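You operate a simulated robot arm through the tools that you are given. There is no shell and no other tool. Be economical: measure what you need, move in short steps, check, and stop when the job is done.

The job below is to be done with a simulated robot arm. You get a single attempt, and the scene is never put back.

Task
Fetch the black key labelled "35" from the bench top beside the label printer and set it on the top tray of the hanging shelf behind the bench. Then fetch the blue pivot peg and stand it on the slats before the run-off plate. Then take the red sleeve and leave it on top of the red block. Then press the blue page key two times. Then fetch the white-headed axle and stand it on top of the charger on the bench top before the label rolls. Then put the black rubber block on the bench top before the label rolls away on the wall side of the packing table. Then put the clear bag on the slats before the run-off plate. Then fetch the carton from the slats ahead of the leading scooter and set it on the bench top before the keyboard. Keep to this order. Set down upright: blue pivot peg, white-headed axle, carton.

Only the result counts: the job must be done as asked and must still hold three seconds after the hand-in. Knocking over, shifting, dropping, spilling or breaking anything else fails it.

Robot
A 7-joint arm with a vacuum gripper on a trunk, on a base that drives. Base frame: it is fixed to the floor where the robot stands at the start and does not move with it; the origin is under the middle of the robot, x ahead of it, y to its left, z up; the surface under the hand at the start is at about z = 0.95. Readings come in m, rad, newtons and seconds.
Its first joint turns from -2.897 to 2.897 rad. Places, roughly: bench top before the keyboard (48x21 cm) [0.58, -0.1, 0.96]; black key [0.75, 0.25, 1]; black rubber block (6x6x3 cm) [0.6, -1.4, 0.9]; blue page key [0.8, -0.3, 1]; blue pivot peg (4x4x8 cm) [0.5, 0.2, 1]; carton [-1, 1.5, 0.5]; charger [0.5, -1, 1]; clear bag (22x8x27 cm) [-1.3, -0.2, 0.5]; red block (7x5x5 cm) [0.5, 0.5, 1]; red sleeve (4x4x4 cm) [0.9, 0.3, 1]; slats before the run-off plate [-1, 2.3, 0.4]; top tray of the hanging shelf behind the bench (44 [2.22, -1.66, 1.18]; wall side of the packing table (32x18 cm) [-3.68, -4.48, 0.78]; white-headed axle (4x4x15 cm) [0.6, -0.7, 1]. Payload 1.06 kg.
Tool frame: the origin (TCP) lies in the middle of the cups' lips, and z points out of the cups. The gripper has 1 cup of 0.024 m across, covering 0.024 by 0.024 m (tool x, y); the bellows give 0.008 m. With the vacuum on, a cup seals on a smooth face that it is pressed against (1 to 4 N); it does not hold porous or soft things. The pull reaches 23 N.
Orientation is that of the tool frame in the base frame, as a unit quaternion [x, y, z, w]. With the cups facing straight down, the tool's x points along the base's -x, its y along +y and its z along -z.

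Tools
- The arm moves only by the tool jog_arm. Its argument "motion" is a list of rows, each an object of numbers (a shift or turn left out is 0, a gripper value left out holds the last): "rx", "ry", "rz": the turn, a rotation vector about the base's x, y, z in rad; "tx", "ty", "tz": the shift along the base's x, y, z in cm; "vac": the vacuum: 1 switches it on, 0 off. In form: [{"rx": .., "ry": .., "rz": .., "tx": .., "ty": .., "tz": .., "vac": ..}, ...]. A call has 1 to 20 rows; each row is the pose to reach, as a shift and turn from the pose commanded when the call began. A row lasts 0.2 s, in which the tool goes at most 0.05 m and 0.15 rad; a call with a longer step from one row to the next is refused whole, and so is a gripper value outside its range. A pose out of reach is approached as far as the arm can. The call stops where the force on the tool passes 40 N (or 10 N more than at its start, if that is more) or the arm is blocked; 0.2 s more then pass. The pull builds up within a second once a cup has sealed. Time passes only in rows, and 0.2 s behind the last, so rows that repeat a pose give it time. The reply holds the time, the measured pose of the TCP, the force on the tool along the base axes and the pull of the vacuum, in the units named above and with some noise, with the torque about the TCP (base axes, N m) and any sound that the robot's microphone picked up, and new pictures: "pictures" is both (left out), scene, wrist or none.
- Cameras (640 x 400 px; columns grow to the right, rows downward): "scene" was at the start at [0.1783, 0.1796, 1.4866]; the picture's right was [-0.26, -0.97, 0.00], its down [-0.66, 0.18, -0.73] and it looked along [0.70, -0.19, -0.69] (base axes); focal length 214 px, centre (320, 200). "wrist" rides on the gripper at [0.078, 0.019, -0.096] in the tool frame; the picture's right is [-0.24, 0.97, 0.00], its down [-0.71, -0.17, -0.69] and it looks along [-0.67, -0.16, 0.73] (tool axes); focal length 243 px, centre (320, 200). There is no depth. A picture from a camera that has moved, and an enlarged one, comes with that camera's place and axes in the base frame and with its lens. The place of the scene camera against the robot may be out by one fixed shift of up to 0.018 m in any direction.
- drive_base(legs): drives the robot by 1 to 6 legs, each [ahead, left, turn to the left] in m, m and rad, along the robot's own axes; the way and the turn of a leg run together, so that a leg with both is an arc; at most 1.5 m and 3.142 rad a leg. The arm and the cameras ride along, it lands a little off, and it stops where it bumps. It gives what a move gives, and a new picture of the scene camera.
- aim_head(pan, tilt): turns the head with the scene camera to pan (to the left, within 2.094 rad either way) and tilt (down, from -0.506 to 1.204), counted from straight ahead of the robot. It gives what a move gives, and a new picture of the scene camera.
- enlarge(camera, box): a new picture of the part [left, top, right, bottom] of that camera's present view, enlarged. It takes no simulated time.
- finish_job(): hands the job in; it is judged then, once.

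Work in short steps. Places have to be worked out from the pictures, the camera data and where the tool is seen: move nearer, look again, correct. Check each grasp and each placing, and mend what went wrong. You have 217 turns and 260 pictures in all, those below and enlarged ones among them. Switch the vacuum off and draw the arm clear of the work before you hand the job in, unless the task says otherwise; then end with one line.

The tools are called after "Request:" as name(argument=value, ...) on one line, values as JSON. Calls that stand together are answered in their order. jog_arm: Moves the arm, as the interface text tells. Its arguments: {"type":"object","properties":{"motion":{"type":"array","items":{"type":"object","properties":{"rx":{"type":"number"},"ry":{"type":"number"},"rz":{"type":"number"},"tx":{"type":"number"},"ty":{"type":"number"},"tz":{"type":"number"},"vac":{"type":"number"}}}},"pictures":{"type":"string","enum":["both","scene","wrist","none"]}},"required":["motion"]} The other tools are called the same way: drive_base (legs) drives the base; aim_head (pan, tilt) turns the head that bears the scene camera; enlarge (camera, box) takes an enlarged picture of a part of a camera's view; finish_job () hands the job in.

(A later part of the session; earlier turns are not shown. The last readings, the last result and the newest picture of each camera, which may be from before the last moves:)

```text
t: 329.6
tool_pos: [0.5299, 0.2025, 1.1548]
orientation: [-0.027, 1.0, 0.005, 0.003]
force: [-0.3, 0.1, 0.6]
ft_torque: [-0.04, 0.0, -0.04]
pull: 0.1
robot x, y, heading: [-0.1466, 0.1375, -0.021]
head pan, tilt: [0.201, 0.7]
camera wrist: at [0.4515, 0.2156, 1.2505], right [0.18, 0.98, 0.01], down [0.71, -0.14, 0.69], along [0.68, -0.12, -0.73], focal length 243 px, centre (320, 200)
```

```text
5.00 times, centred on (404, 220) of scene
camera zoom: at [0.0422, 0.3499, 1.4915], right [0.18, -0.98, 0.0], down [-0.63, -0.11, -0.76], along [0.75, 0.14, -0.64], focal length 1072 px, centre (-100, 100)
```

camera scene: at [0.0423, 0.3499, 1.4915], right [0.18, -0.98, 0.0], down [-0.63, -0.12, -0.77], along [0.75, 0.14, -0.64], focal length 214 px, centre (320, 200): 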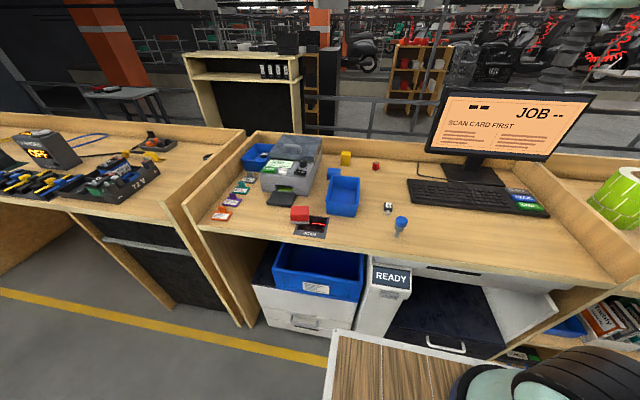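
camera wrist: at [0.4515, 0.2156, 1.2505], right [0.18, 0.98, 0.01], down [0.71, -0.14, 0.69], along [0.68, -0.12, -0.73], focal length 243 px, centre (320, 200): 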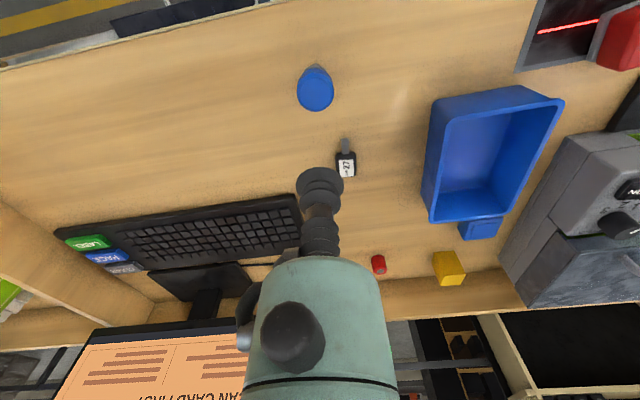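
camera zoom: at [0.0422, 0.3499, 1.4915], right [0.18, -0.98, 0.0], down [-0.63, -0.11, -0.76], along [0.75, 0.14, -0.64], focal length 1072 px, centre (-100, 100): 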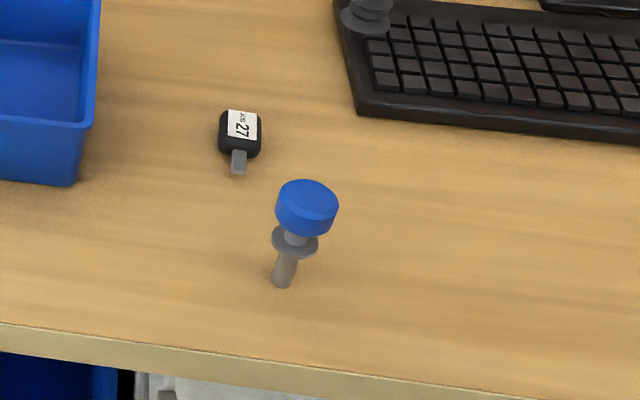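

Peg cap centre at (0.530, 0.199), flat top ~z 1.03. I descend over it.

Request:
jog_arm(motion=[{"ty": -0.35, "tz": -3}, {"ty": -0.35, "tz": -6}, {"ty": -0.35, "tz": -8.5}, {"ty": -0.35, "tz": -9.5}, {"ty": -0.35, "tz": -9.5}], pictures="wrist")

Request:
enlarge(camera="wrist", box=[240, 110, 400, 210])

```text
t: 330.8
tool_pos: [0.5297, 0.1982, 1.0589]
orientation: [-0.027, 1.0, 0.005, 0.003]
force: [-0.3, -0.2, 0.7]
ft_torque: [-0.01, -0.03, -0.01]
pull: 0.1
robot x, y, heading: [-0.1437, 0.1343, -0.021]
head pan, tilt: [0.201, 0.7]
camera wrist: at [0.4515, 0.212, 1.155], right [0.18, 0.98, 0.01], down [0.71, -0.14, 0.69], along [0.68, -0.12, -0.73], focal length 243 px, centre (320, 200)
```

wrist: 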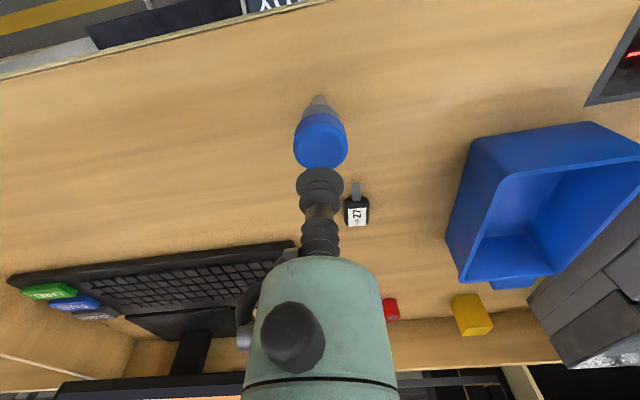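

```text
4.00 times, centred on (320, 160) of wrist
camera zoom: at [0.4515, 0.212, 1.155], right [0.18, 0.98, 0.01], down [0.71, -0.14, 0.69], along [0.68, -0.12, -0.73], focal length 970 px, centre (320, 360)
```

zoom: 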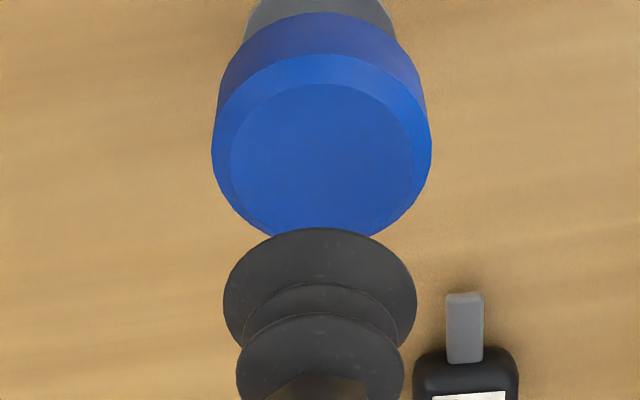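

Refined: cap top at (0.533, 0.198, 1.022). I go down with vacuum on.

Request:
jog_arm(motion=[{"tx": 0.3, "tz": -1.5, "vac": 1}, {"tx": 0.3, "tz": -2.8}, {"tx": 0.3, "tz": -3.2}, {"tx": 0.3, "tz": -3.5}, {"tx": 0.3, "tz": -3.6}, {"tx": 0.3, "tz": -3.6}], pictures="none")

```text
t: 332.2
tool_pos: [0.5339, 0.1983, 1.024]
orientation: [-0.027, 1.0, 0.005, 0.002]
force: [0.6, -0.4, 12.6]
ft_torque: [0.04, -0.04, -0.02]
pull: 22.7
robot x, y, heading: [-0.1438, 0.136, -0.02]
head pan, tilt: [0.201, 0.7]
```

Sealed. I lift the peg and tuck the arm, then drive left and turn to face the slat conveyor.

Request:
jog_arm(motion=[{"tz": 0.5}, {"tz": 3}, {"tz": 7}, {"tz": 11}, {"tz": 15}, {"tz": 19}, {"tz": 23, "tx": -3}, {"tz": 27, "tx": -6}, {"tz": 31, "tx": -9}, {"tz": 35, "tx": -12}, {"tz": 38, "tx": -15}, {"tz": 40, "tx": -19}, {"tz": 40, "tx": -22}], pictures="wrist")

Request:
drive_base(legs=[[0, 1.5, 0.02], [0, 0.45, 0]])

Request:
aim_head(pan=2.09, tilt=0.7)

```text
t: 335.0
tool_pos: [0.3145, 0.1988, 1.422]
orientation: [-0.027, 1.0, 0.004, 0.001]
force: [0.7, -0.2, -1.3]
ft_torque: [0.05, 0.03, -0.02]
pull: 22.8
robot x, y, heading: [-0.1413, 0.1324, -0.016]
head pan, tilt: [0.201, 0.7]
camera wrist: at [0.2354, 0.2126, 1.5183], right [0.18, 0.98, 0.01], down [0.71, -0.14, 0.69], along [0.68, -0.12, -0.73], focal length 243 px, centre (320, 200)
```

wrist: 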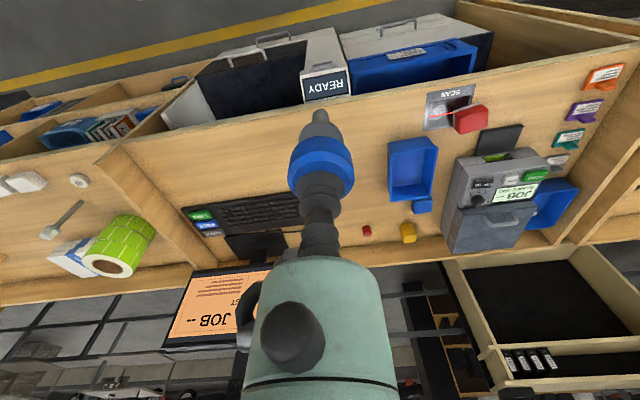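

```text
t: 344.7
tool_pos: [0.3455, 2.1356, 1.4224]
orientation: [-0.032, 0.999, 0.004, 0.002]
force: [0.4, 0.3, -1.4]
ft_torque: [0.0, 0.01, 0.02]
pull: 23.1
robot x, y, heading: [-0.1119, 2.0669, -0.011]
head pan, tilt: [0.201, 0.7]
camera scene: at [0.0721, 2.2831, 1.4915], right [0.19, -0.98, 0.0], down [-0.63, -0.12, -0.76], along [0.75, 0.14, -0.64], focal length 214 px, centre (320, 200)
```

scene: 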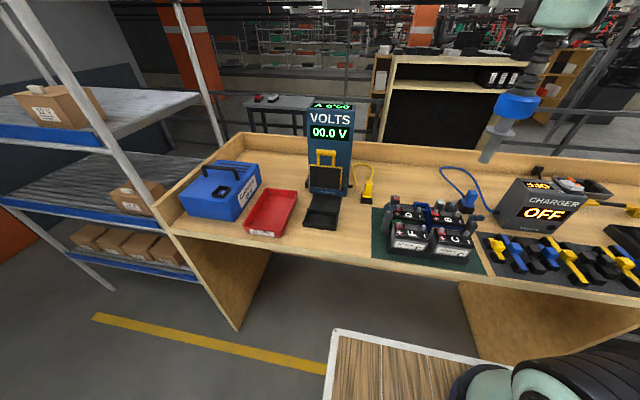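

```text
t: 346.6
tool_pos: [0.345, 2.1344, 1.4226]
orientation: [-0.031, 0.999, 0.005, 0.002]
force: [-0.3, -0.2, -0.1]
ft_torque: [0.03, 0.0, 0.0]
pull: 23.0
robot x, y, heading: [-0.1144, 2.0682, -0.015]
head pan, tilt: [2.089, 0.7]
camera scene: at [-0.0524, 2.3416, 1.4915], right [0.88, 0.48, 0.0], down [0.31, -0.56, -0.76], along [-0.37, 0.67, -0.64], focal length 214 px, centre (320, 200)
```

scene: 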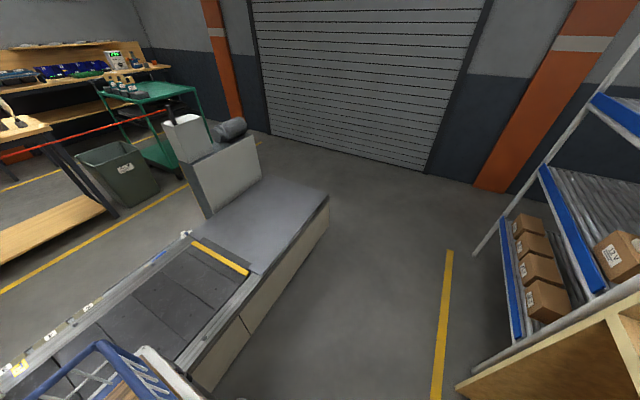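

I turn around to face the conveyor.

Request:
drive_base(legs=[[0.08, 0, 0], [0, 0.1, 3.141]])

Request:
aim_head(pan=0.0, tilt=0.9)

```text
t: 354.9
tool_pos: [-0.5557, 2.0022, 1.4214]
orientation: [1.0, 0.03, -0.003, 0.004]
force: [-0.1, -0.4, -0.5]
ft_torque: [0.02, -0.02, 0.03]
pull: 22.9
robot x, y, heading: [-0.0984, 2.0684, 3.125]
head pan, tilt: [2.089, 0.7]
cut short: leg 2
camera scene: at [-0.1603, 1.7756, 1.4915], right [-0.88, -0.48, 0.0], down [-0.31, 0.56, -0.76], along [0.37, -0.67, -0.64], focal length 214 px, centre (320, 200)
```

scene: 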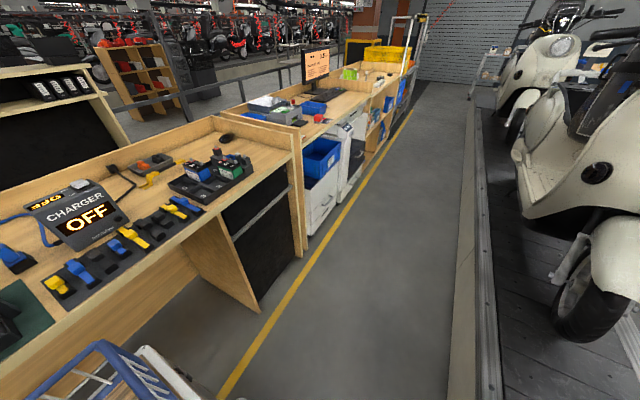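

```text
t: 356.9
tool_pos: [-0.5549, 2.0022, 1.423]
orientation: [0.999, 0.031, -0.003, 0.004]
force: [0.0, 0.0, -1.6]
ft_torque: [0.03, -0.02, 0.03]
pull: 22.7
robot x, y, heading: [-0.0981, 2.0681, 3.122]
head pan, tilt: [0.0, 0.901]
camera scene: at [-0.2767, 1.8512, 1.4753], right [0.01, 1.0, 0.0], down [0.78, -0.01, -0.62], along [-0.62, 0.01, -0.78], focal length 214 px, centre (320, 200)
```

scene: 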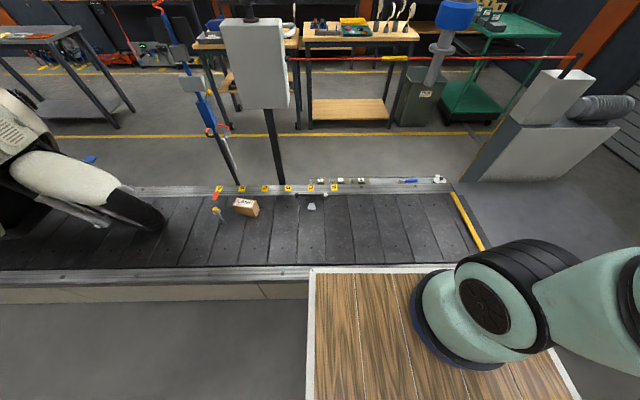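

The slats and run-off plate (from y≈2.72) are in view. I move a little closer: ahead 0.07 m and right 0.22 m.

Request:
drive_base(legs=[[0.07, -0.22, 0.015]])

Request:
jog_arm(motion=[{"tx": -4, "ty": 1, "tz": -2}, {"tx": -8, "ty": 2, "tz": -4}, {"tx": -12, "ty": 3, "tz": -6}, {"tx": -16, "ty": 4, "tz": -8}, {"tx": -20, "ty": 5, "tz": -11}, {"tx": -23.5, "ty": 6, "tz": -14}, {"tx": -26.5, "ty": 7, "tz": -17.5}, {"tx": -29, "ty": 8, "tz": -21}, {"tx": -31, "ty": 9, "tz": -25}, {"tx": -33, "ty": 10, "tz": -29}, {"tx": -34, "ty": 11, "tz": -33}, {"tx": -34, "ty": 12, "tz": -37}, {"tx": -34, "ty": 13, "tz": -41}, {"tx": -34, "ty": 13, "tz": -45}, {"tx": -34, "ty": 13, "tz": -49}, {"tx": -34, "ty": 13, "tz": -53}, {"tx": -34, "ty": 13, "tz": -57}, {"tx": -34, "ty": 13, "tz": -61}, {"tx": -34, "ty": 13, "tz": -65}, {"tx": -34, "ty": 13, "tz": -69}], pictures="both")

```text
t: 358.7
tool_pos: [-0.6215, 2.2156, 1.422]
orientation: [0.999, 0.039, -0.003, 0.005]
force: [0.4, -1.2, -0.5]
ft_torque: [-0.02, 0.0, 0.02]
pull: 22.9
robot x, y, heading: [-0.1631, 2.2901, 3.146]
head pan, tilt: [0.0, 0.901]
camera scene: at [-0.3412, 2.07, 1.4753], right [0.0, 1.0, 0.0], down [0.78, 0.0, -0.62], along [-0.62, 0.0, -0.78], focal length 214 px, centre (320, 200)
```

scene: 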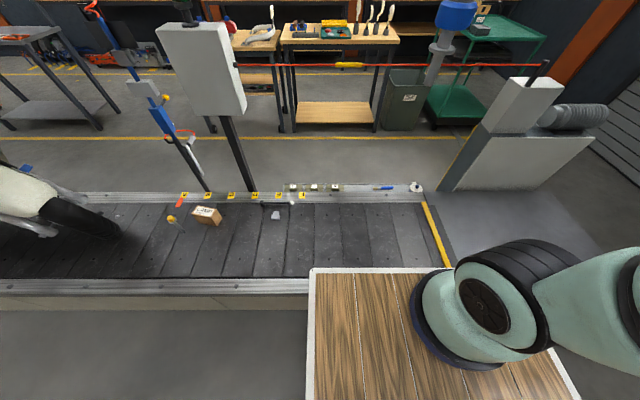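

```text
refused: row 5 steps farther than a row can; nothing moved
```

Request:
jog_arm(motion=[{"tx": -4, "ty": 1, "tz": -2}, {"tx": -8, "ty": 2, "tz": -4}, {"tx": -12, "ty": 3, "tz": -6}, {"tx": -16, "ty": 4, "tz": -8}, {"tx": -19.5, "ty": 5, "tz": -11}, {"tx": -23, "ty": 6, "tz": -14}, {"tx": -26, "ty": 7, "tz": -17.5}, {"tx": -28.5, "ty": 8, "tz": -21}, {"tx": -31, "ty": 9, "tz": -25}, {"tx": -33, "ty": 10, "tz": -29}, {"tx": -34, "ty": 11, "tz": -33}, {"tx": -35, "ty": 12, "tz": -37}, {"tx": -36, "ty": 13, "tz": -41}, {"tx": -36, "ty": 13, "tz": -45.5}, {"tx": -36, "ty": 13, "tz": -50}, {"tx": -36, "ty": 13, "tz": -54.5}, {"tx": -36, "ty": 13, "tz": -59}, {"tx": -36, "ty": 13, "tz": -63.5}, {"tx": -36, "ty": 13, "tz": -68}, {"tx": -36, "ty": 13, "tz": -72}], pictures="both")

```text
t: 362.9
tool_pos: [-0.9818, 2.3461, 0.7031]
orientation: [0.999, 0.038, -0.003, 0.005]
force: [-0.6, -0.9, -0.6]
ft_torque: [0.03, -0.02, 0.02]
pull: 22.9
robot x, y, heading: [-0.1628, 2.2895, 3.141]
head pan, tilt: [0.0, 0.901]
camera scene: at [-0.3409, 2.0699, 1.4753], right [0.0, 1.0, 0.0], down [0.78, 0.0, -0.62], along [-0.62, 0.0, -0.78], focal length 214 px, centre (320, 200)
camera wrist: at [-0.9016, 2.332, 0.7978], right [-0.16, -0.99, 0.01], down [-0.72, 0.12, 0.69], along [-0.68, 0.1, -0.73], focal length 243 px, centre (320, 200)
```

scene: 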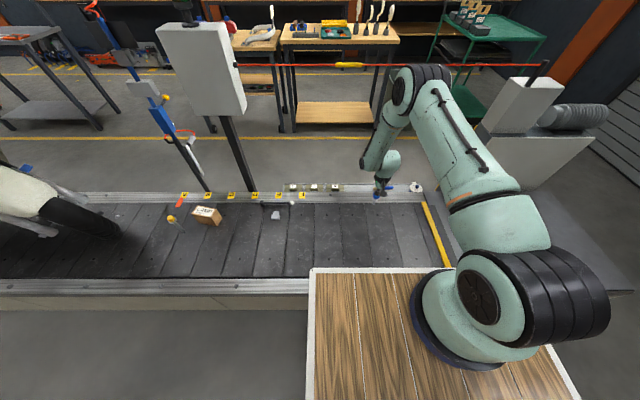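
wrist: 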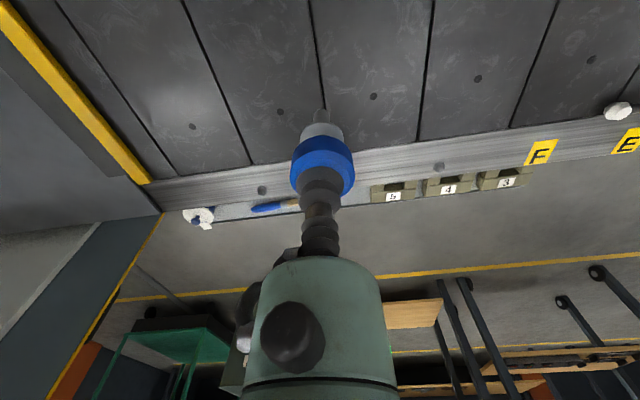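

A slat seam lies right below; I shift 7 cm in -y to the slat's middle and lower to z≈0.54.

Request:
jog_arm(motion=[{"tx": 1, "ty": -3, "tz": -2}, {"tx": 2, "ty": -6, "tz": -5}, {"tx": 2, "ty": -7, "tz": -9}, {"tx": 2, "ty": -7, "tz": -13}, {"tx": 2, "ty": -7, "tz": -16}, {"tx": 2, "ty": -7, "tz": -16}], pictures="both")

```text
t: 364.3
tool_pos: [-0.961, 2.2747, 0.5423]
orientation: [0.999, 0.038, -0.002, 0.005]
force: [0.4, -0.3, -0.4]
ft_torque: [-0.03, 0.0, 0.01]
pull: 22.9
robot x, y, heading: [-0.1655, 2.2893, -3.138]
head pan, tilt: [0.0, 0.901]
camera scene: at [-0.3412, 2.0698, 1.4753], right [0.0, 1.0, 0.0], down [0.78, 0.0, -0.62], along [-0.62, 0.0, -0.78], focal length 214 px, centre (320, 200)
camera wrist: at [-0.8806, 2.2623, 0.638], right [-0.16, -0.99, 0.01], down [-0.72, 0.12, 0.69], along [-0.68, 0.1, -0.73], focal length 243 px, centre (320, 200)
```

scene: 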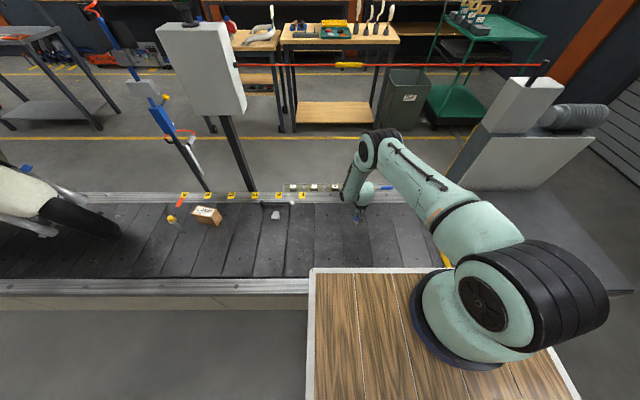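
wrist: 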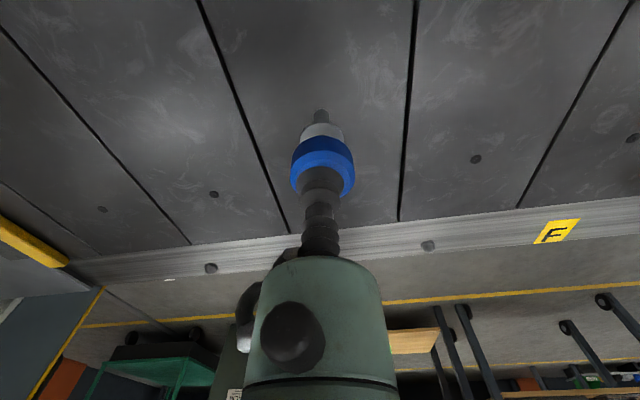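

Request:
jog_arm(motion=[{"tz": -1.5}, {"tz": -3}, {"tz": -4}, {"tz": -4.8}, {"tz": -4.8}], pictures="wrist")

```text
t: 365.5
tool_pos: [-0.9615, 2.2748, 0.4949]
orientation: [0.999, 0.038, -0.003, 0.004]
force: [-2.3, 0.9, 13.9]
ft_torque: [0.01, 0.13, 0.02]
pull: 22.9
robot x, y, heading: [-0.1643, 2.2883, 3.142]
head pan, tilt: [0.0, 0.901]
camera wrist: at [-0.8813, 2.263, 0.5905], right [-0.16, -0.99, 0.01], down [-0.71, 0.12, 0.69], along [-0.68, 0.1, -0.73], focal length 243 px, centre (320, 200)
```

wrist: 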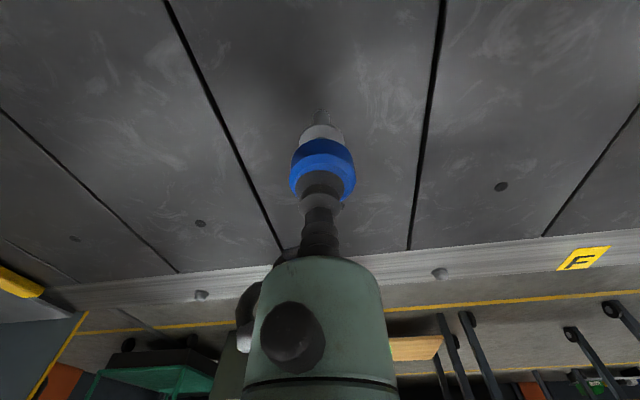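

Contact (slat at z≈0.42). I ease up ~4 mm, release and wait, then rise slowly.

Request:
jog_arm(motion=[{"tz": 0.2}, {"tz": 0.35}, {"tz": 0.35, "vac": 0}, {"tz": 0.35}, {"tz": 0.35}, {"tz": 0.35}, {"tz": 0.5}, {"tz": 0.8}, {"tz": 1.5}, {"tz": 3}, {"tz": 6}, {"tz": 9}], pictures="both")

```text
t: 368.1
tool_pos: [-0.9615, 2.275, 0.5852]
orientation: [0.999, 0.039, -0.002, 0.004]
force: [0.1, -0.3, 0.8]
ft_torque: [-0.01, 0.05, 0.01]
pull: 0.0
robot x, y, heading: [-0.1634, 2.2895, 3.14]
head pan, tilt: [0.0, 0.901]
camera scene: at [-0.3413, 2.0699, 1.4753], right [0.0, 1.0, 0.0], down [0.78, 0.0, -0.62], along [-0.62, 0.0, -0.78], focal length 214 px, centre (320, 200)
camera wrist: at [-0.881, 2.2627, 0.6802], right [-0.16, -0.99, 0.01], down [-0.72, 0.12, 0.69], along [-0.68, 0.1, -0.73], focal length 243 px, centre (320, 200)
```

scene: 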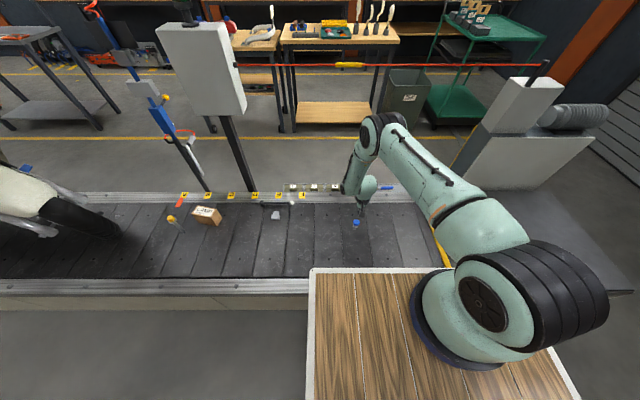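
wrist: 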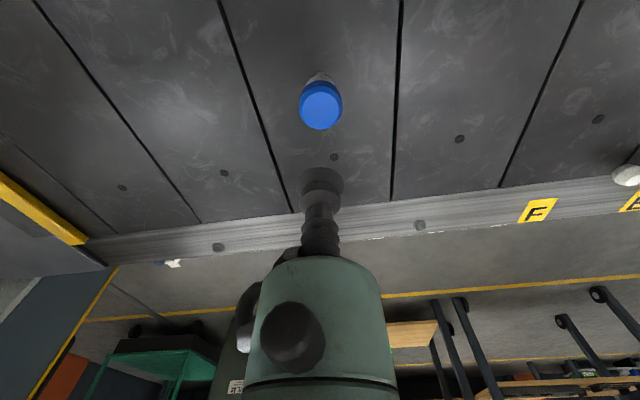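

The peg stands upright. I raise and tuck the arm, turn back toward the bench and drive to the workplace.

Request:
jog_arm(motion=[{"tz": 4}, {"tz": 8.5}, {"tz": 13}, {"tz": 17.5}, {"tz": 22}, {"tz": 26.5}, {"tz": 31}, {"tz": 35.5}, {"tz": 40, "tx": 1}, {"tz": 44, "tx": 3}, {"tz": 48, "tx": 5}, {"tz": 52, "tx": 8}, {"tz": 55.5, "tx": 11}, {"tz": 59, "tx": 14}, {"tz": 62.5, "tx": 17}, {"tz": 66, "tx": 20}, {"tz": 69.5, "tx": 23}, {"tz": 73, "tx": 26}, {"tz": 76.5, "tx": 29}, {"tz": 80, "tx": 32}], pictures="none")

Request:
drive_base(legs=[[-0.14, 0, 0], [0, 0, -3.13], [0, -1.5, 0], [0, -0.65, 0]])

Request:
aim_head(pan=0.1, tilt=0.8)

```text
t: 372.3
tool_pos: [-0.6414, 2.2773, 1.3832]
orientation: [0.999, 0.038, -0.001, 0.004]
force: [0.3, -1.0, 0.0]
ft_torque: [0.01, -0.02, -0.02]
pull: 0.1
robot x, y, heading: [-0.1614, 2.2909, 3.14]
head pan, tilt: [0.0, 0.901]
```

```text
t: 391.3
tool_pos: [0.4698, 0.1482, 1.3838]
orientation: [-0.044, 0.999, 0.004, 0.003]
force: [0.3, -0.6, -0.3]
ft_torque: [0.0, -0.01, 0.0]
pull: 0.0
robot x, y, heading: [-0.0076, 0.1281, 0.013]
head pan, tilt: [0.0, 0.901]
camera scene: at [0.1626, 0.3326, 1.4753], right [0.01, -1.0, 0.0], down [-0.78, -0.01, -0.62], along [0.62, 0.01, -0.78], focal length 214 px, centre (320, 200)
```

scene: 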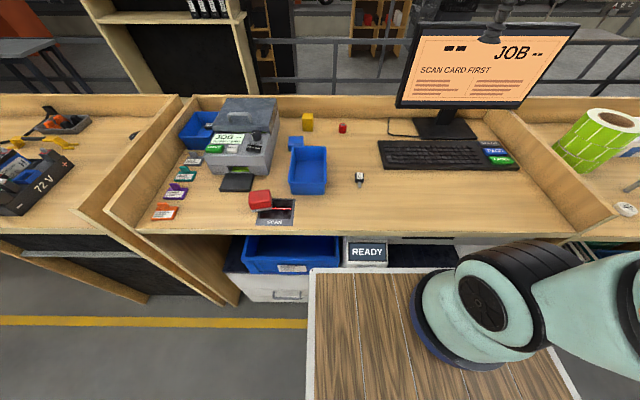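

```text
t: 391.9
tool_pos: [0.4684, 0.1459, 1.3833]
orientation: [-0.045, 0.999, 0.005, 0.002]
force: [0.2, -0.4, 0.2]
ft_torque: [0.0, -0.01, -0.01]
pull: 0.1
robot x, y, heading: [-0.0082, 0.1275, 0.019]
head pan, tilt: [0.099, 0.799]
camera scene: at [0.1672, 0.3407, 1.4832], right [0.11, -0.99, 0.0], down [-0.71, -0.08, -0.7], along [0.69, 0.08, -0.72], focal length 214 px, centre (320, 200)
```

scene: 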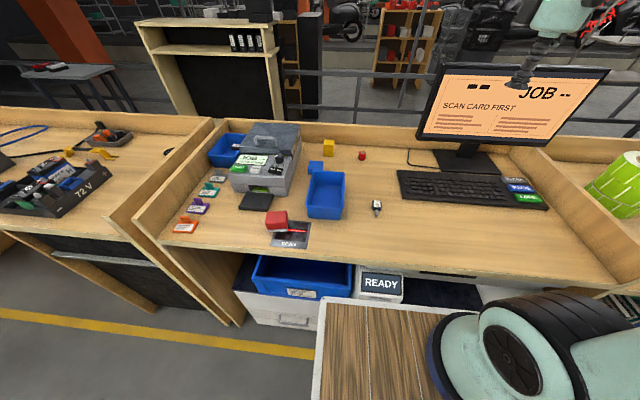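

I move the tool above the sleeve area for a close look.

Request:
jog_arm(motion=[{"tx": 4, "ty": 1, "tz": -2}, {"tx": 8, "ty": 2, "tz": -4}, {"tx": 12, "ty": 3, "tz": -6}, {"tx": 16, "ty": 4, "tz": -8}, {"tx": 20, "ty": 5, "tz": -10}, {"tx": 24, "ty": 6, "tz": -12}, {"tx": 28, "ty": 7, "tz": -14}, {"tx": 32, "ty": 8, "tz": -16}, {"tx": 36, "ty": 9.5, "tz": -18}, {"tx": 39, "ty": 11, "tz": -21}, {"tx": 41, "ty": 11, "tz": -23.5}, {"tx": 41, "ty": 11, "tz": -23.5}], pictures="wrist")

Request:
enlarge(camera="wrist", box=[240, 60, 400, 160])

```text
t: 394.5
tool_pos: [0.8793, 0.2587, 1.1479]
orientation: [-0.044, 0.999, 0.004, 0.003]
force: [0.0, 0.4, 0.7]
ft_torque: [-0.01, -0.05, -0.01]
pull: 0.1
robot x, y, heading: [-0.0055, 0.1286, 0.011]
head pan, tilt: [0.099, 0.799]
camera wrist: at [0.7995, 0.2693, 1.244], right [0.15, 0.99, 0.01], down [0.72, -0.11, 0.69], along [0.68, -0.09, -0.73], focal length 243 px, centre (320, 200)
```

wrist: 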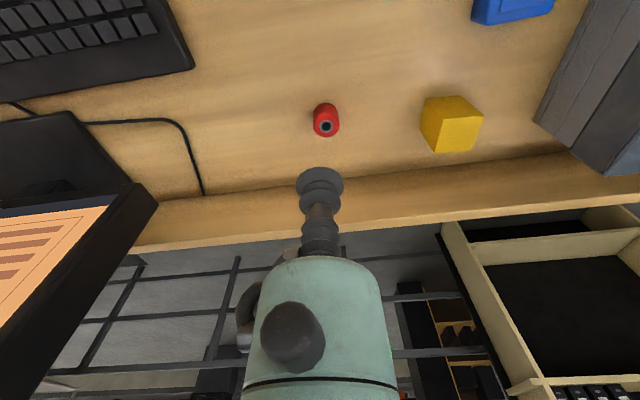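

```text
4.00 times, centred on (320, 110) of wrist
camera zoom: at [0.7995, 0.2693, 1.244], right [0.15, 0.99, 0.01], down [0.72, -0.11, 0.69], along [0.68, -0.09, -0.73], focal length 970 px, centre (320, 560)
```

zoom: 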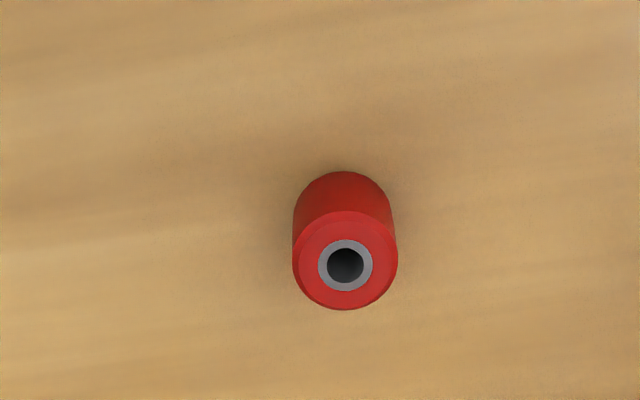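

The sleeve stands upright with a small hole. I move above it and closer for an exact centre.

Request:
jog_arm(motion=[{"tx": 2, "tz": -4}, {"tx": 4, "tz": -7}, {"tx": 5, "ty": 0.2, "tz": -10}, {"tx": 5, "ty": 0.2, "tz": -12}, {"tx": 5, "ty": 0.2, "tz": -12}], pictures="wrist")

Request:
enlarge(camera="wrist", box=[240, 110, 400, 210])

```text
t: 395.7
tool_pos: [0.9282, 0.2592, 1.0283]
orientation: [-0.045, 0.999, 0.005, 0.003]
force: [0.0, -0.3, 0.5]
ft_torque: [-0.01, 0.04, -0.01]
pull: 0.1
robot x, y, heading: [-0.0103, 0.1285, 0.012]
head pan, tilt: [0.099, 0.799]
camera wrist: at [0.8491, 0.2699, 1.1238], right [0.15, 0.99, 0.01], down [0.72, -0.11, 0.69], along [0.68, -0.09, -0.73], focal length 243 px, centre (320, 200)
```

wrist: 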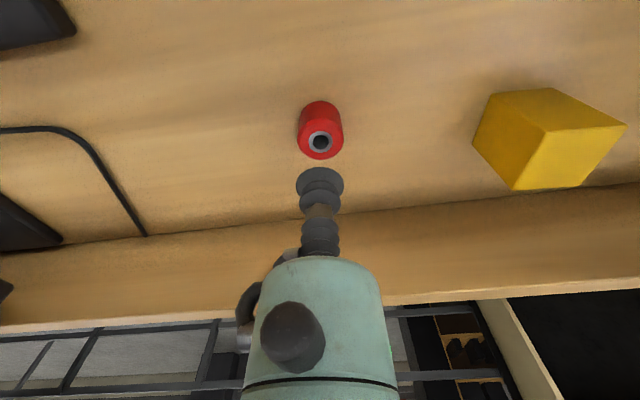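

```text
4.00 times, centred on (320, 160) of wrist
camera zoom: at [0.8491, 0.2699, 1.1238], right [0.15, 0.99, 0.01], down [0.72, -0.11, 0.69], along [0.68, -0.09, -0.73], focal length 970 px, centre (320, 360)
```

zoom: 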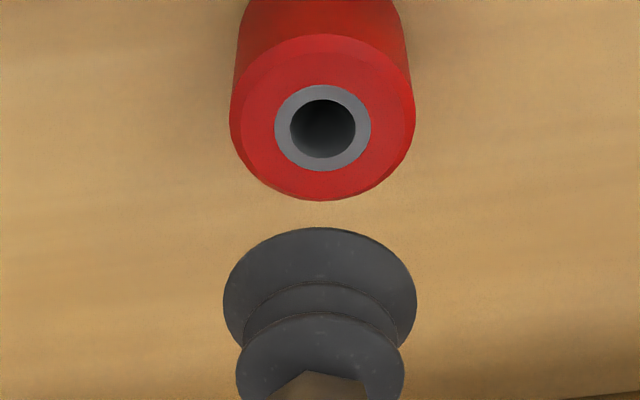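

Sleeve top centre ≈ (0.928, 0.2605, 0.985). I descend straight on it with vacuum on.

Request:
jog_arm(motion=[{"ty": 0.1, "tz": -2, "vac": 1}, {"ty": 0.1, "tz": -3.2}, {"ty": 0.1, "tz": -3.8}, {"ty": 0.1, "tz": -4.1}, {"ty": 0.1, "tz": -4.3}, {"ty": 0.1, "tz": -4.3}, {"ty": 0.1, "tz": -4.3}], pictures="wrist")

Request:
enlarge(camera="wrist", box=[240, 130, 400, 230])

```text
t: 397.3
tool_pos: [0.9276, 0.2613, 0.9852]
orientation: [-0.044, 0.999, 0.006, 0.002]
force: [0.0, 0.3, -0.1]
ft_torque: [-0.01, 0.02, -0.03]
pull: 0.0
robot x, y, heading: [-0.007, 0.1286, 0.011]
head pan, tilt: [0.099, 0.799]
camera wrist: at [0.8492, 0.2711, 1.0815], right [0.15, 0.99, 0.01], down [0.72, -0.11, 0.69], along [0.68, -0.09, -0.73], focal length 243 px, centre (320, 200)
```

wrist: 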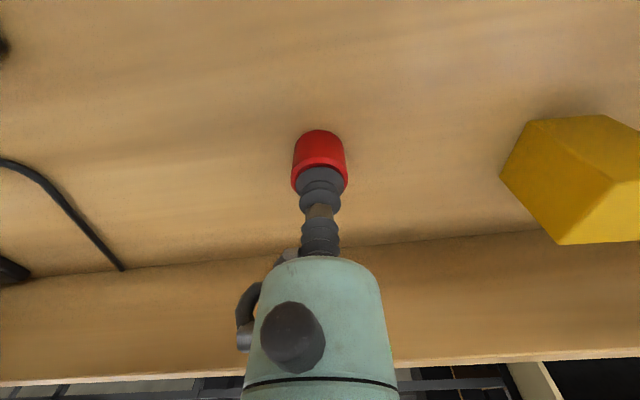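

```text
4.00 times, centred on (320, 180) of wrist
camera zoom: at [0.8492, 0.2711, 1.0815], right [0.15, 0.99, 0.01], down [0.72, -0.11, 0.69], along [0.68, -0.09, -0.73], focal length 970 px, centre (320, 280)
```

zoom: 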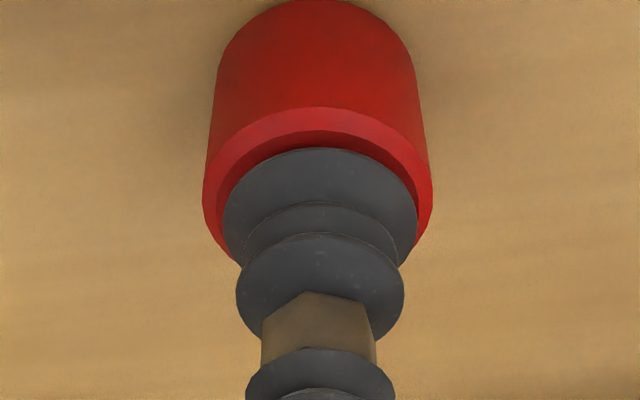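

Well centred, not touching yet. Continue down in small steps.

Request:
jog_arm(motion=[{"tz": -0.2}, {"tz": -0.4}, {"tz": -0.6}, {"tz": -0.6}, {"tz": -0.6}, {"tz": -0.6}], pictures="none")

```text
t: 398.7
tool_pos: [0.9284, 0.2614, 0.9809]
orientation: [-0.044, 0.999, 0.005, 0.002]
force: [2.7, -0.1, 9.8]
ft_torque: [-0.05, -0.02, 0.03]
pull: 22.5
robot x, y, heading: [-0.0034, 0.13, 0.014]
head pan, tilt: [0.099, 0.799]
```

Sealed. Lift the sleeve and move toward the red block.

Request:
jog_arm(motion=[{"tz": 0.5}, {"tz": 4}, {"tz": 8.5}, {"tz": 13}, {"tz": 17.5}, {"tz": 21, "tx": -3}, {"tz": 23, "tx": -7, "ty": 1}, {"tz": 23, "tx": -11.5, "ty": 3}, {"tz": 23, "tx": -16, "ty": 5}, {"tz": 23, "tx": -20.5, "ty": 7}, {"tz": 23, "tx": -25, "ty": 9}, {"tz": 23, "tx": -29.5, "ty": 11}, {"tz": 23, "tx": -33.5, "ty": 13.5}, {"tz": 23, "tx": -37, "ty": 16.5}, {"tz": 23, "tx": -40, "ty": 20}, {"tz": 23, "tx": -43, "ty": 23}, {"tz": 23, "tx": -43, "ty": 23}], pictures="both")

Request:
enlarge(camera="scene", box=[220, 170, 380, 270])

```text
t: 402.3
tool_pos: [0.4992, 0.49, 1.2093]
orientation: [-0.046, 0.999, 0.004, 0.003]
force: [0.6, 0.4, -0.2]
ft_torque: [0.01, 0.01, 0.01]
pull: 23.3
robot x, y, heading: [-0.0077, 0.1297, 0.009]
head pan, tilt: [0.099, 0.799]
camera scene: at [0.1672, 0.3407, 1.4832], right [0.11, -0.99, 0.0], down [-0.71, -0.08, -0.7], along [0.69, 0.08, -0.72], focal length 214 px, centre (320, 200)
camera wrist: at [0.4198, 0.5009, 1.3053], right [0.15, 0.99, 0.01], down [0.72, -0.11, 0.69], along [0.68, -0.1, -0.73], focal length 243 px, centre (320, 200)
```

scene: 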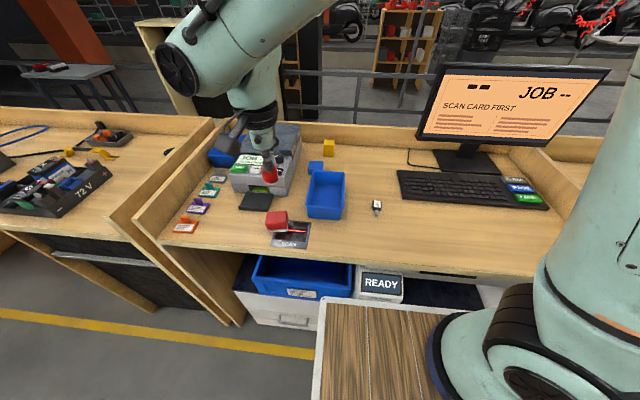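
wrist: 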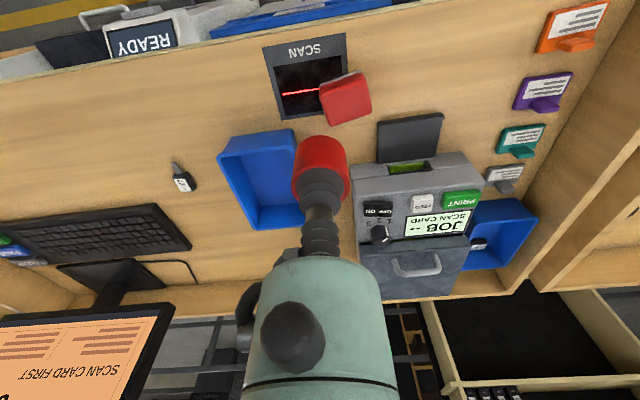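

```text
4.00 times, centred on (300, 220) of scene
camera zoom: at [0.1672, 0.3407, 1.4832], right [0.11, -0.99, 0.0], down [-0.71, -0.08, -0.7], along [0.69, 0.08, -0.72], focal length 858 px, centre (400, 120)
```

zoom: 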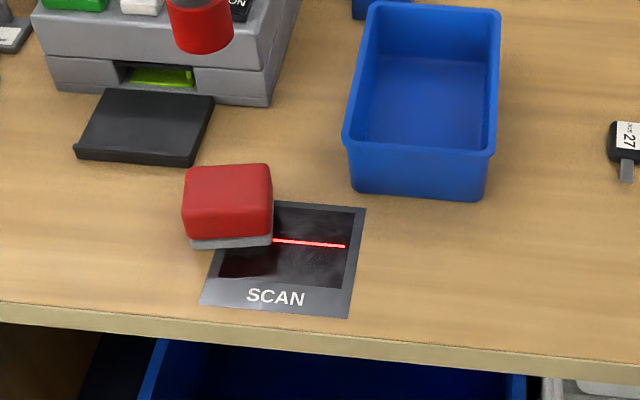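

Request:
enlarge(camera="wrist", box=[265, 50, 425, 150])

```text
4.00 times, centred on (345, 100) of wrist
camera zoom: at [0.4198, 0.5009, 1.3053], right [0.15, 0.99, 0.01], down [0.72, -0.11, 0.69], along [0.68, -0.1, -0.73], focal length 970 px, centre (220, 600)
```

zoom: 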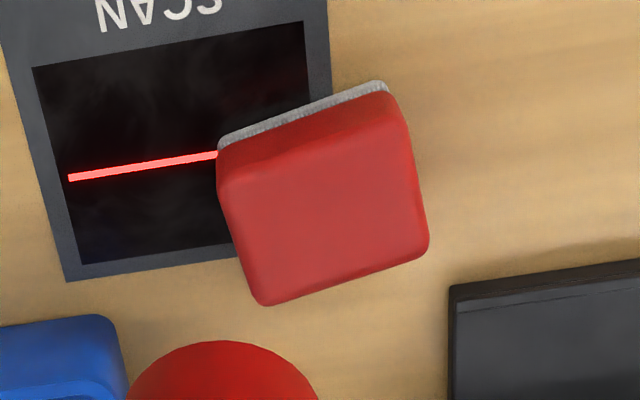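

Block top centre ≈ (0.547, 0.516, 0.993). I move the sleeve above it and lower to tip z≈1.06.

Request:
jog_arm(motion=[{"tx": 2.4, "ty": 1.3, "tz": -3}, {"tx": 4.8, "ty": 2.6, "tz": -6}, {"tx": 4.8, "ty": 2.6, "tz": -10}, {"tx": 4.8, "ty": 2.6, "tz": -13}, {"tx": 4.8, "ty": 2.6, "tz": -15}, {"tx": 4.8, "ty": 2.6, "tz": -15}], pictures="wrist")

Request:
enlarge(camera="scene", box=[220, 170, 380, 270])

```text
t: 403.7
tool_pos: [0.5468, 0.5163, 1.059]
orientation: [-0.045, 0.999, 0.004, 0.002]
force: [0.3, -0.6, 0.5]
ft_torque: [0.01, -0.02, 0.04]
pull: 22.7
robot x, y, heading: [-0.0103, 0.1316, 0.009]
head pan, tilt: [0.099, 0.799]
camera wrist: at [0.4673, 0.5271, 1.1548], right [0.15, 0.99, 0.01], down [0.72, -0.11, 0.69], along [0.68, -0.1, -0.73], focal length 243 px, centre (320, 200)
```

wrist: 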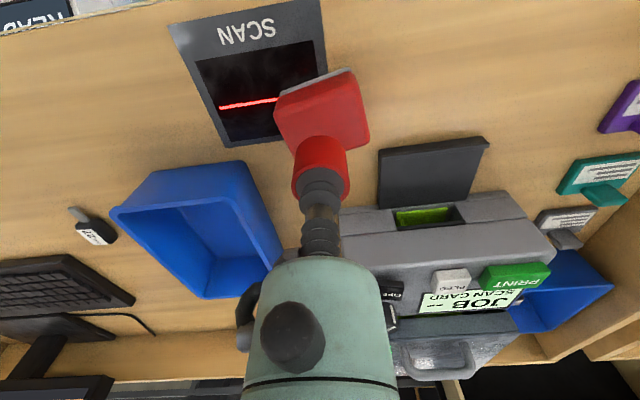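

```text
4.00 times, centred on (300, 220) of scene
camera zoom: at [0.1672, 0.3407, 1.4832], right [0.11, -0.99, 0.0], down [-0.71, -0.08, -0.7], along [0.69, 0.08, -0.72], focal length 858 px, centre (400, 120)
```

zoom: 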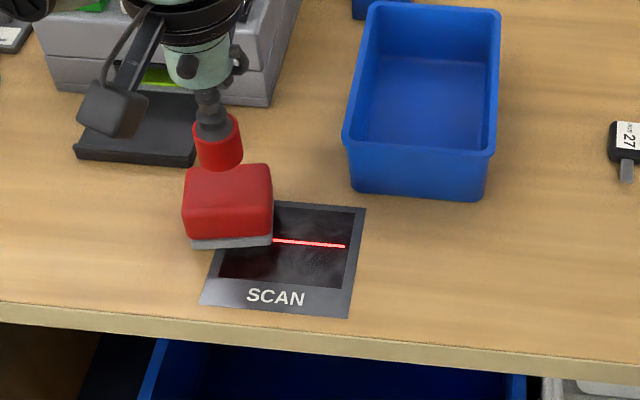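

Request:
enlarge(camera="wrist", box=[240, 50, 400, 150])

```text
4.00 times, centred on (320, 100) of wrist
camera zoom: at [0.4673, 0.5271, 1.1548], right [0.15, 0.99, 0.01], down [0.72, -0.11, 0.69], along [0.68, -0.1, -0.73], focal length 970 px, centre (320, 600)
```

zoom: 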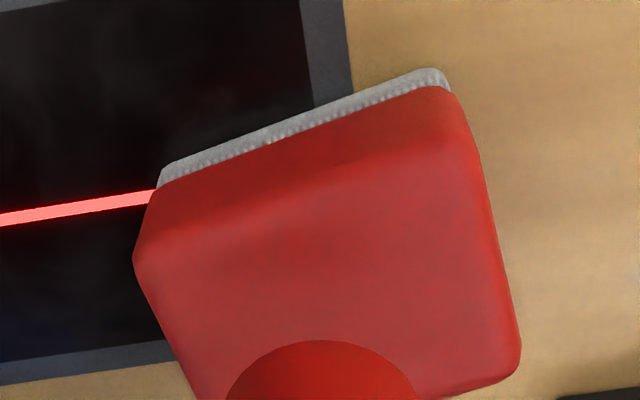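

Wrist view confirms centre (0.545, 0.518). I lower slowly to contact.

Request:
jog_arm(motion=[{"tx": -0.1, "ty": 0.1, "tz": -1.2}, {"tx": -0.1, "ty": 0.1, "tz": -2.2}, {"tx": -0.1, "ty": 0.1, "tz": -2.8}, {"tx": -0.1, "ty": 0.1, "tz": -2.8}], pictures="none")

Request:
jog_arm(motion=[{"tz": -0.3}, {"tz": -0.6}, {"tz": -0.6}], pictures="none")

```text
t: 404.7
tool_pos: [0.5457, 0.5172, 1.0318]
orientation: [-0.044, 0.999, 0.005, 0.002]
force: [0.2, 0.8, -0.5]
ft_torque: [0.0, -0.02, 0.0]
pull: 23.0
robot x, y, heading: [-0.0083, 0.1277, 0.012]
head pan, tilt: [0.099, 0.799]
```

```text
t: 405.5
tool_pos: [0.5453, 0.5171, 1.0265]
orientation: [-0.044, 0.999, 0.005, 0.002]
force: [0.5, -0.4, 11.5]
ft_torque: [-0.06, 0.03, -0.06]
pull: 22.9
robot x, y, heading: [-0.0106, 0.1309, 0.01]
head pan, tilt: [0.099, 0.799]
```

Contact at z≈1.027. I ease off, release, and rise.

Request:
jog_arm(motion=[{"tz": 0.2}, {"tz": 0.3, "vac": 0}, {"tz": 0.3}, {"tz": 0.3}, {"tz": 0.3}, {"tz": 0.6}, {"tz": 1.2}, {"tz": 3}, {"tz": 7}, {"tz": 11}, {"tz": 15}, {"tz": 18}], pictures="both")

```text
t: 408.1
tool_pos: [0.546, 0.517, 1.2052]
orientation: [-0.044, 0.999, 0.004, 0.002]
force: [0.7, -1.0, -0.1]
ft_torque: [-0.03, 0.01, 0.01]
pull: 0.0
robot x, y, heading: [-0.0073, 0.1285, 0.012]
head pan, tilt: [0.099, 0.799]
camera scene: at [0.1674, 0.341, 1.4832], right [0.11, -0.99, 0.0], down [-0.71, -0.08, -0.7], along [0.69, 0.08, -0.72], focal length 214 px, centre (320, 200)
camera wrist: at [0.4662, 0.5284, 1.3014], right [0.15, 0.99, 0.01], down [0.72, -0.11, 0.69], along [0.68, -0.1, -0.73], focal length 243 px, centre (320, 200)
```

scene: 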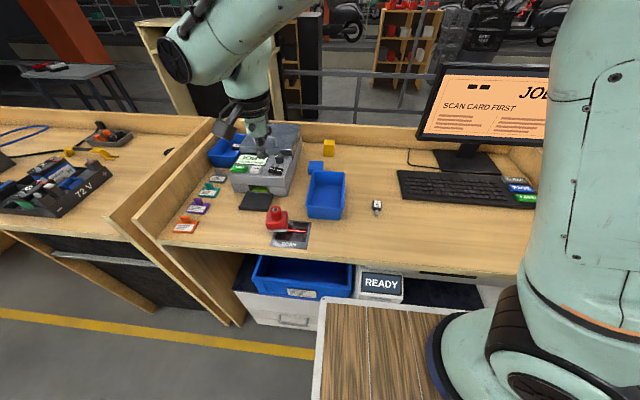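
wrist: 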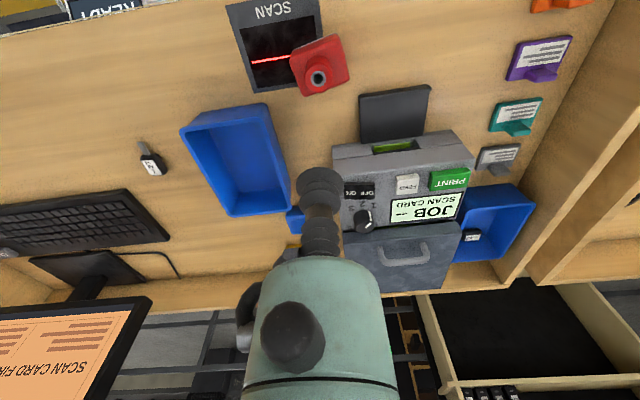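

The sleeve stands on the block. Next I go above the blue PAGE key near (0.78, -0.26).

Request:
jog_arm(motion=[{"tz": 3, "ty": -3}, {"tz": 5, "ty": -7}, {"tz": 6, "ty": -11.5}, {"tz": 6, "ty": -16, "tx": 1}, {"tz": 6, "ty": -20.5, "tx": 2}, {"tz": 6, "ty": -25, "tx": 3}, {"tz": 6, "ty": -29.5, "tx": 4}, {"tz": 6, "ty": -34, "tx": 5}, {"tz": 6, "ty": -38.5, "tx": 6}, {"tz": 6, "ty": -43, "tx": 7.5}, {"tz": 6, "ty": -47.5, "tx": 9}, {"tz": 5, "ty": -52, "tx": 10.5}, {"tz": 3, "ty": -56, "tx": 12}, {"tz": 1, "ty": -60, "tx": 13.5}, {"tz": -1, "ty": -64, "tx": 15}, {"tz": -3, "ty": -68, "tx": 16.5}, {"tz": -5, "ty": -72, "tx": 18}, {"tz": -7, "ty": -75.5, "tx": 19.5}, {"tz": -8, "ty": -77.5, "tx": 20}, {"tz": -8, "ty": -77.5, "tx": 20}], pictures="wrist")

Request:
enlarge(camera="wrist", box=[200, 0, 440, 150])

```text
t: 412.3
tool_pos: [0.7462, -0.2571, 1.1252]
orientation: [-0.044, 0.999, 0.005, 0.003]
force: [-1.1, 0.2, -0.1]
ft_torque: [-0.05, -0.01, 0.01]
pull: 0.1
robot x, y, heading: [-0.0104, 0.1285, 0.017]
head pan, tilt: [0.099, 0.799]
camera wrist: at [0.6669, -0.247, 1.2209], right [0.15, 0.99, 0.01], down [0.72, -0.11, 0.69], along [0.68, -0.09, -0.73], focal length 243 px, centre (320, 200)
```

wrist: 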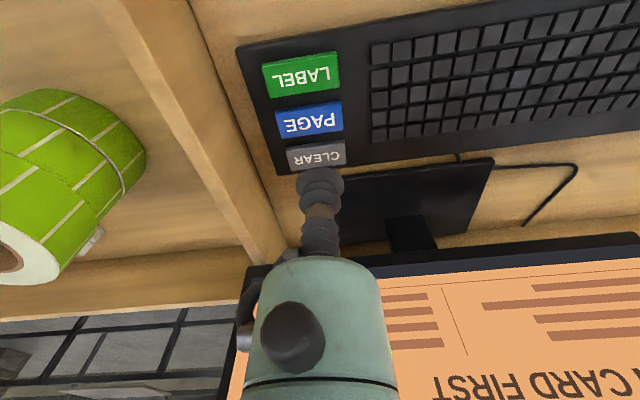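

```text
2.67 times, centred on (320, 75) of wrist
camera zoom: at [0.6669, -0.247, 1.2209], right [0.15, 0.99, 0.01], down [0.72, -0.11, 0.69], along [0.68, -0.09, -0.73], focal length 647 px, centre (320, 533)
```

zoom: 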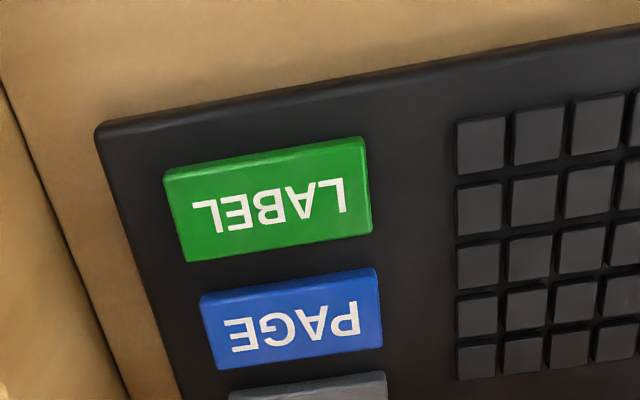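

PAGE key centre ≈ (0.776, -0.270). I move over it at z≈1.03 and verify.

Request:
jog_arm(motion=[{"tx": 1.5, "ty": -0.6, "tz": -3.5}, {"tx": 3, "ty": -1.3, "tz": -7}, {"tx": 3, "ty": -1.3, "tz": -9.5}, {"tx": 3, "ty": -1.3, "tz": -9.5}], pictures="wrist")

Request:
enlarge(camera="wrist", box=[200, 80, 440, 230])

```text
t: 413.3
tool_pos: [0.7766, -0.27, 1.0296]
orientation: [-0.044, 0.999, 0.004, 0.002]
force: [0.1, -0.4, 0.3]
ft_torque: [0.0, 0.01, -0.02]
pull: 0.0
robot x, y, heading: [-0.0099, 0.1316, 0.011]
head pan, tilt: [0.099, 0.799]
camera wrist: at [0.6972, -0.2594, 1.1255], right [0.15, 0.99, 0.01], down [0.72, -0.11, 0.69], along [0.68, -0.09, -0.73], focal length 243 px, centre (320, 200)
```

wrist: 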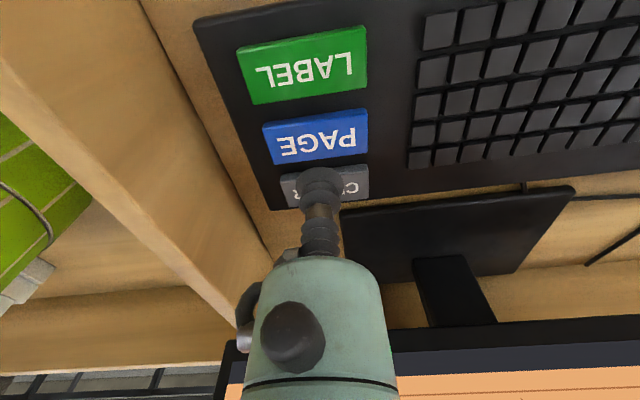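

```text
2.67 times, centred on (320, 155) of wrist
camera zoom: at [0.6972, -0.2594, 1.1255], right [0.15, 0.99, 0.01], down [0.72, -0.11, 0.69], along [0.68, -0.09, -0.73], focal length 647 px, centre (320, 320)
```

zoom: 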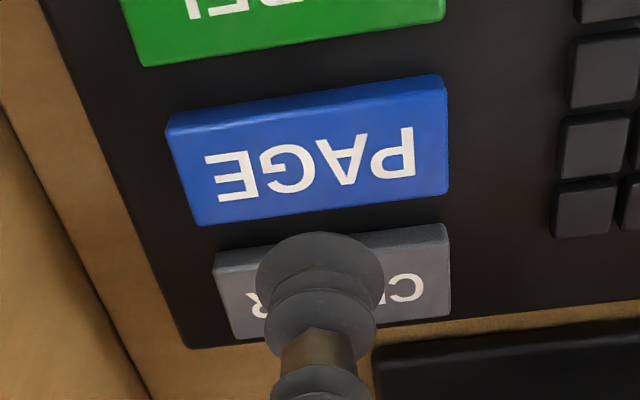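

Position confirmed at (0.777, -0.271, 0.985). First press: go down stepwise and watch force.

Request:
jog_arm(motion=[{"ty": -0.1, "tz": -2}, {"ty": -0.1, "tz": -3.5}, {"ty": -0.1, "tz": -4.2}, {"ty": -0.1, "tz": -4.6}, {"ty": -0.1, "tz": -4.9}, {"ty": -0.1, "tz": -4.9}], pictures="none")

```text
t: 414.7
tool_pos: [0.7752, -0.2712, 0.982]
orientation: [-0.045, 0.999, 0.005, 0.001]
force: [-0.7, 0.6, -0.2]
ft_torque: [-0.01, 0.01, 0.0]
pull: 0.0
robot x, y, heading: [-0.006, 0.1293, 0.014]
head pan, tilt: [0.099, 0.799]
```

Request:
jog_arm(motion=[{"tz": -0.3}, {"tz": -0.6}, {"tz": -0.6}], pictures="none")

```text
t: 415.5
tool_pos: [0.7745, -0.2712, 0.9761]
orientation: [-0.044, 0.999, 0.004, 0.003]
force: [-1.0, 0.5, 1.0]
ft_torque: [0.02, -0.01, -0.02]
pull: 0.0
robot x, y, heading: [-0.0058, 0.128, 0.011]
head pan, tilt: [0.099, 0.799]
```

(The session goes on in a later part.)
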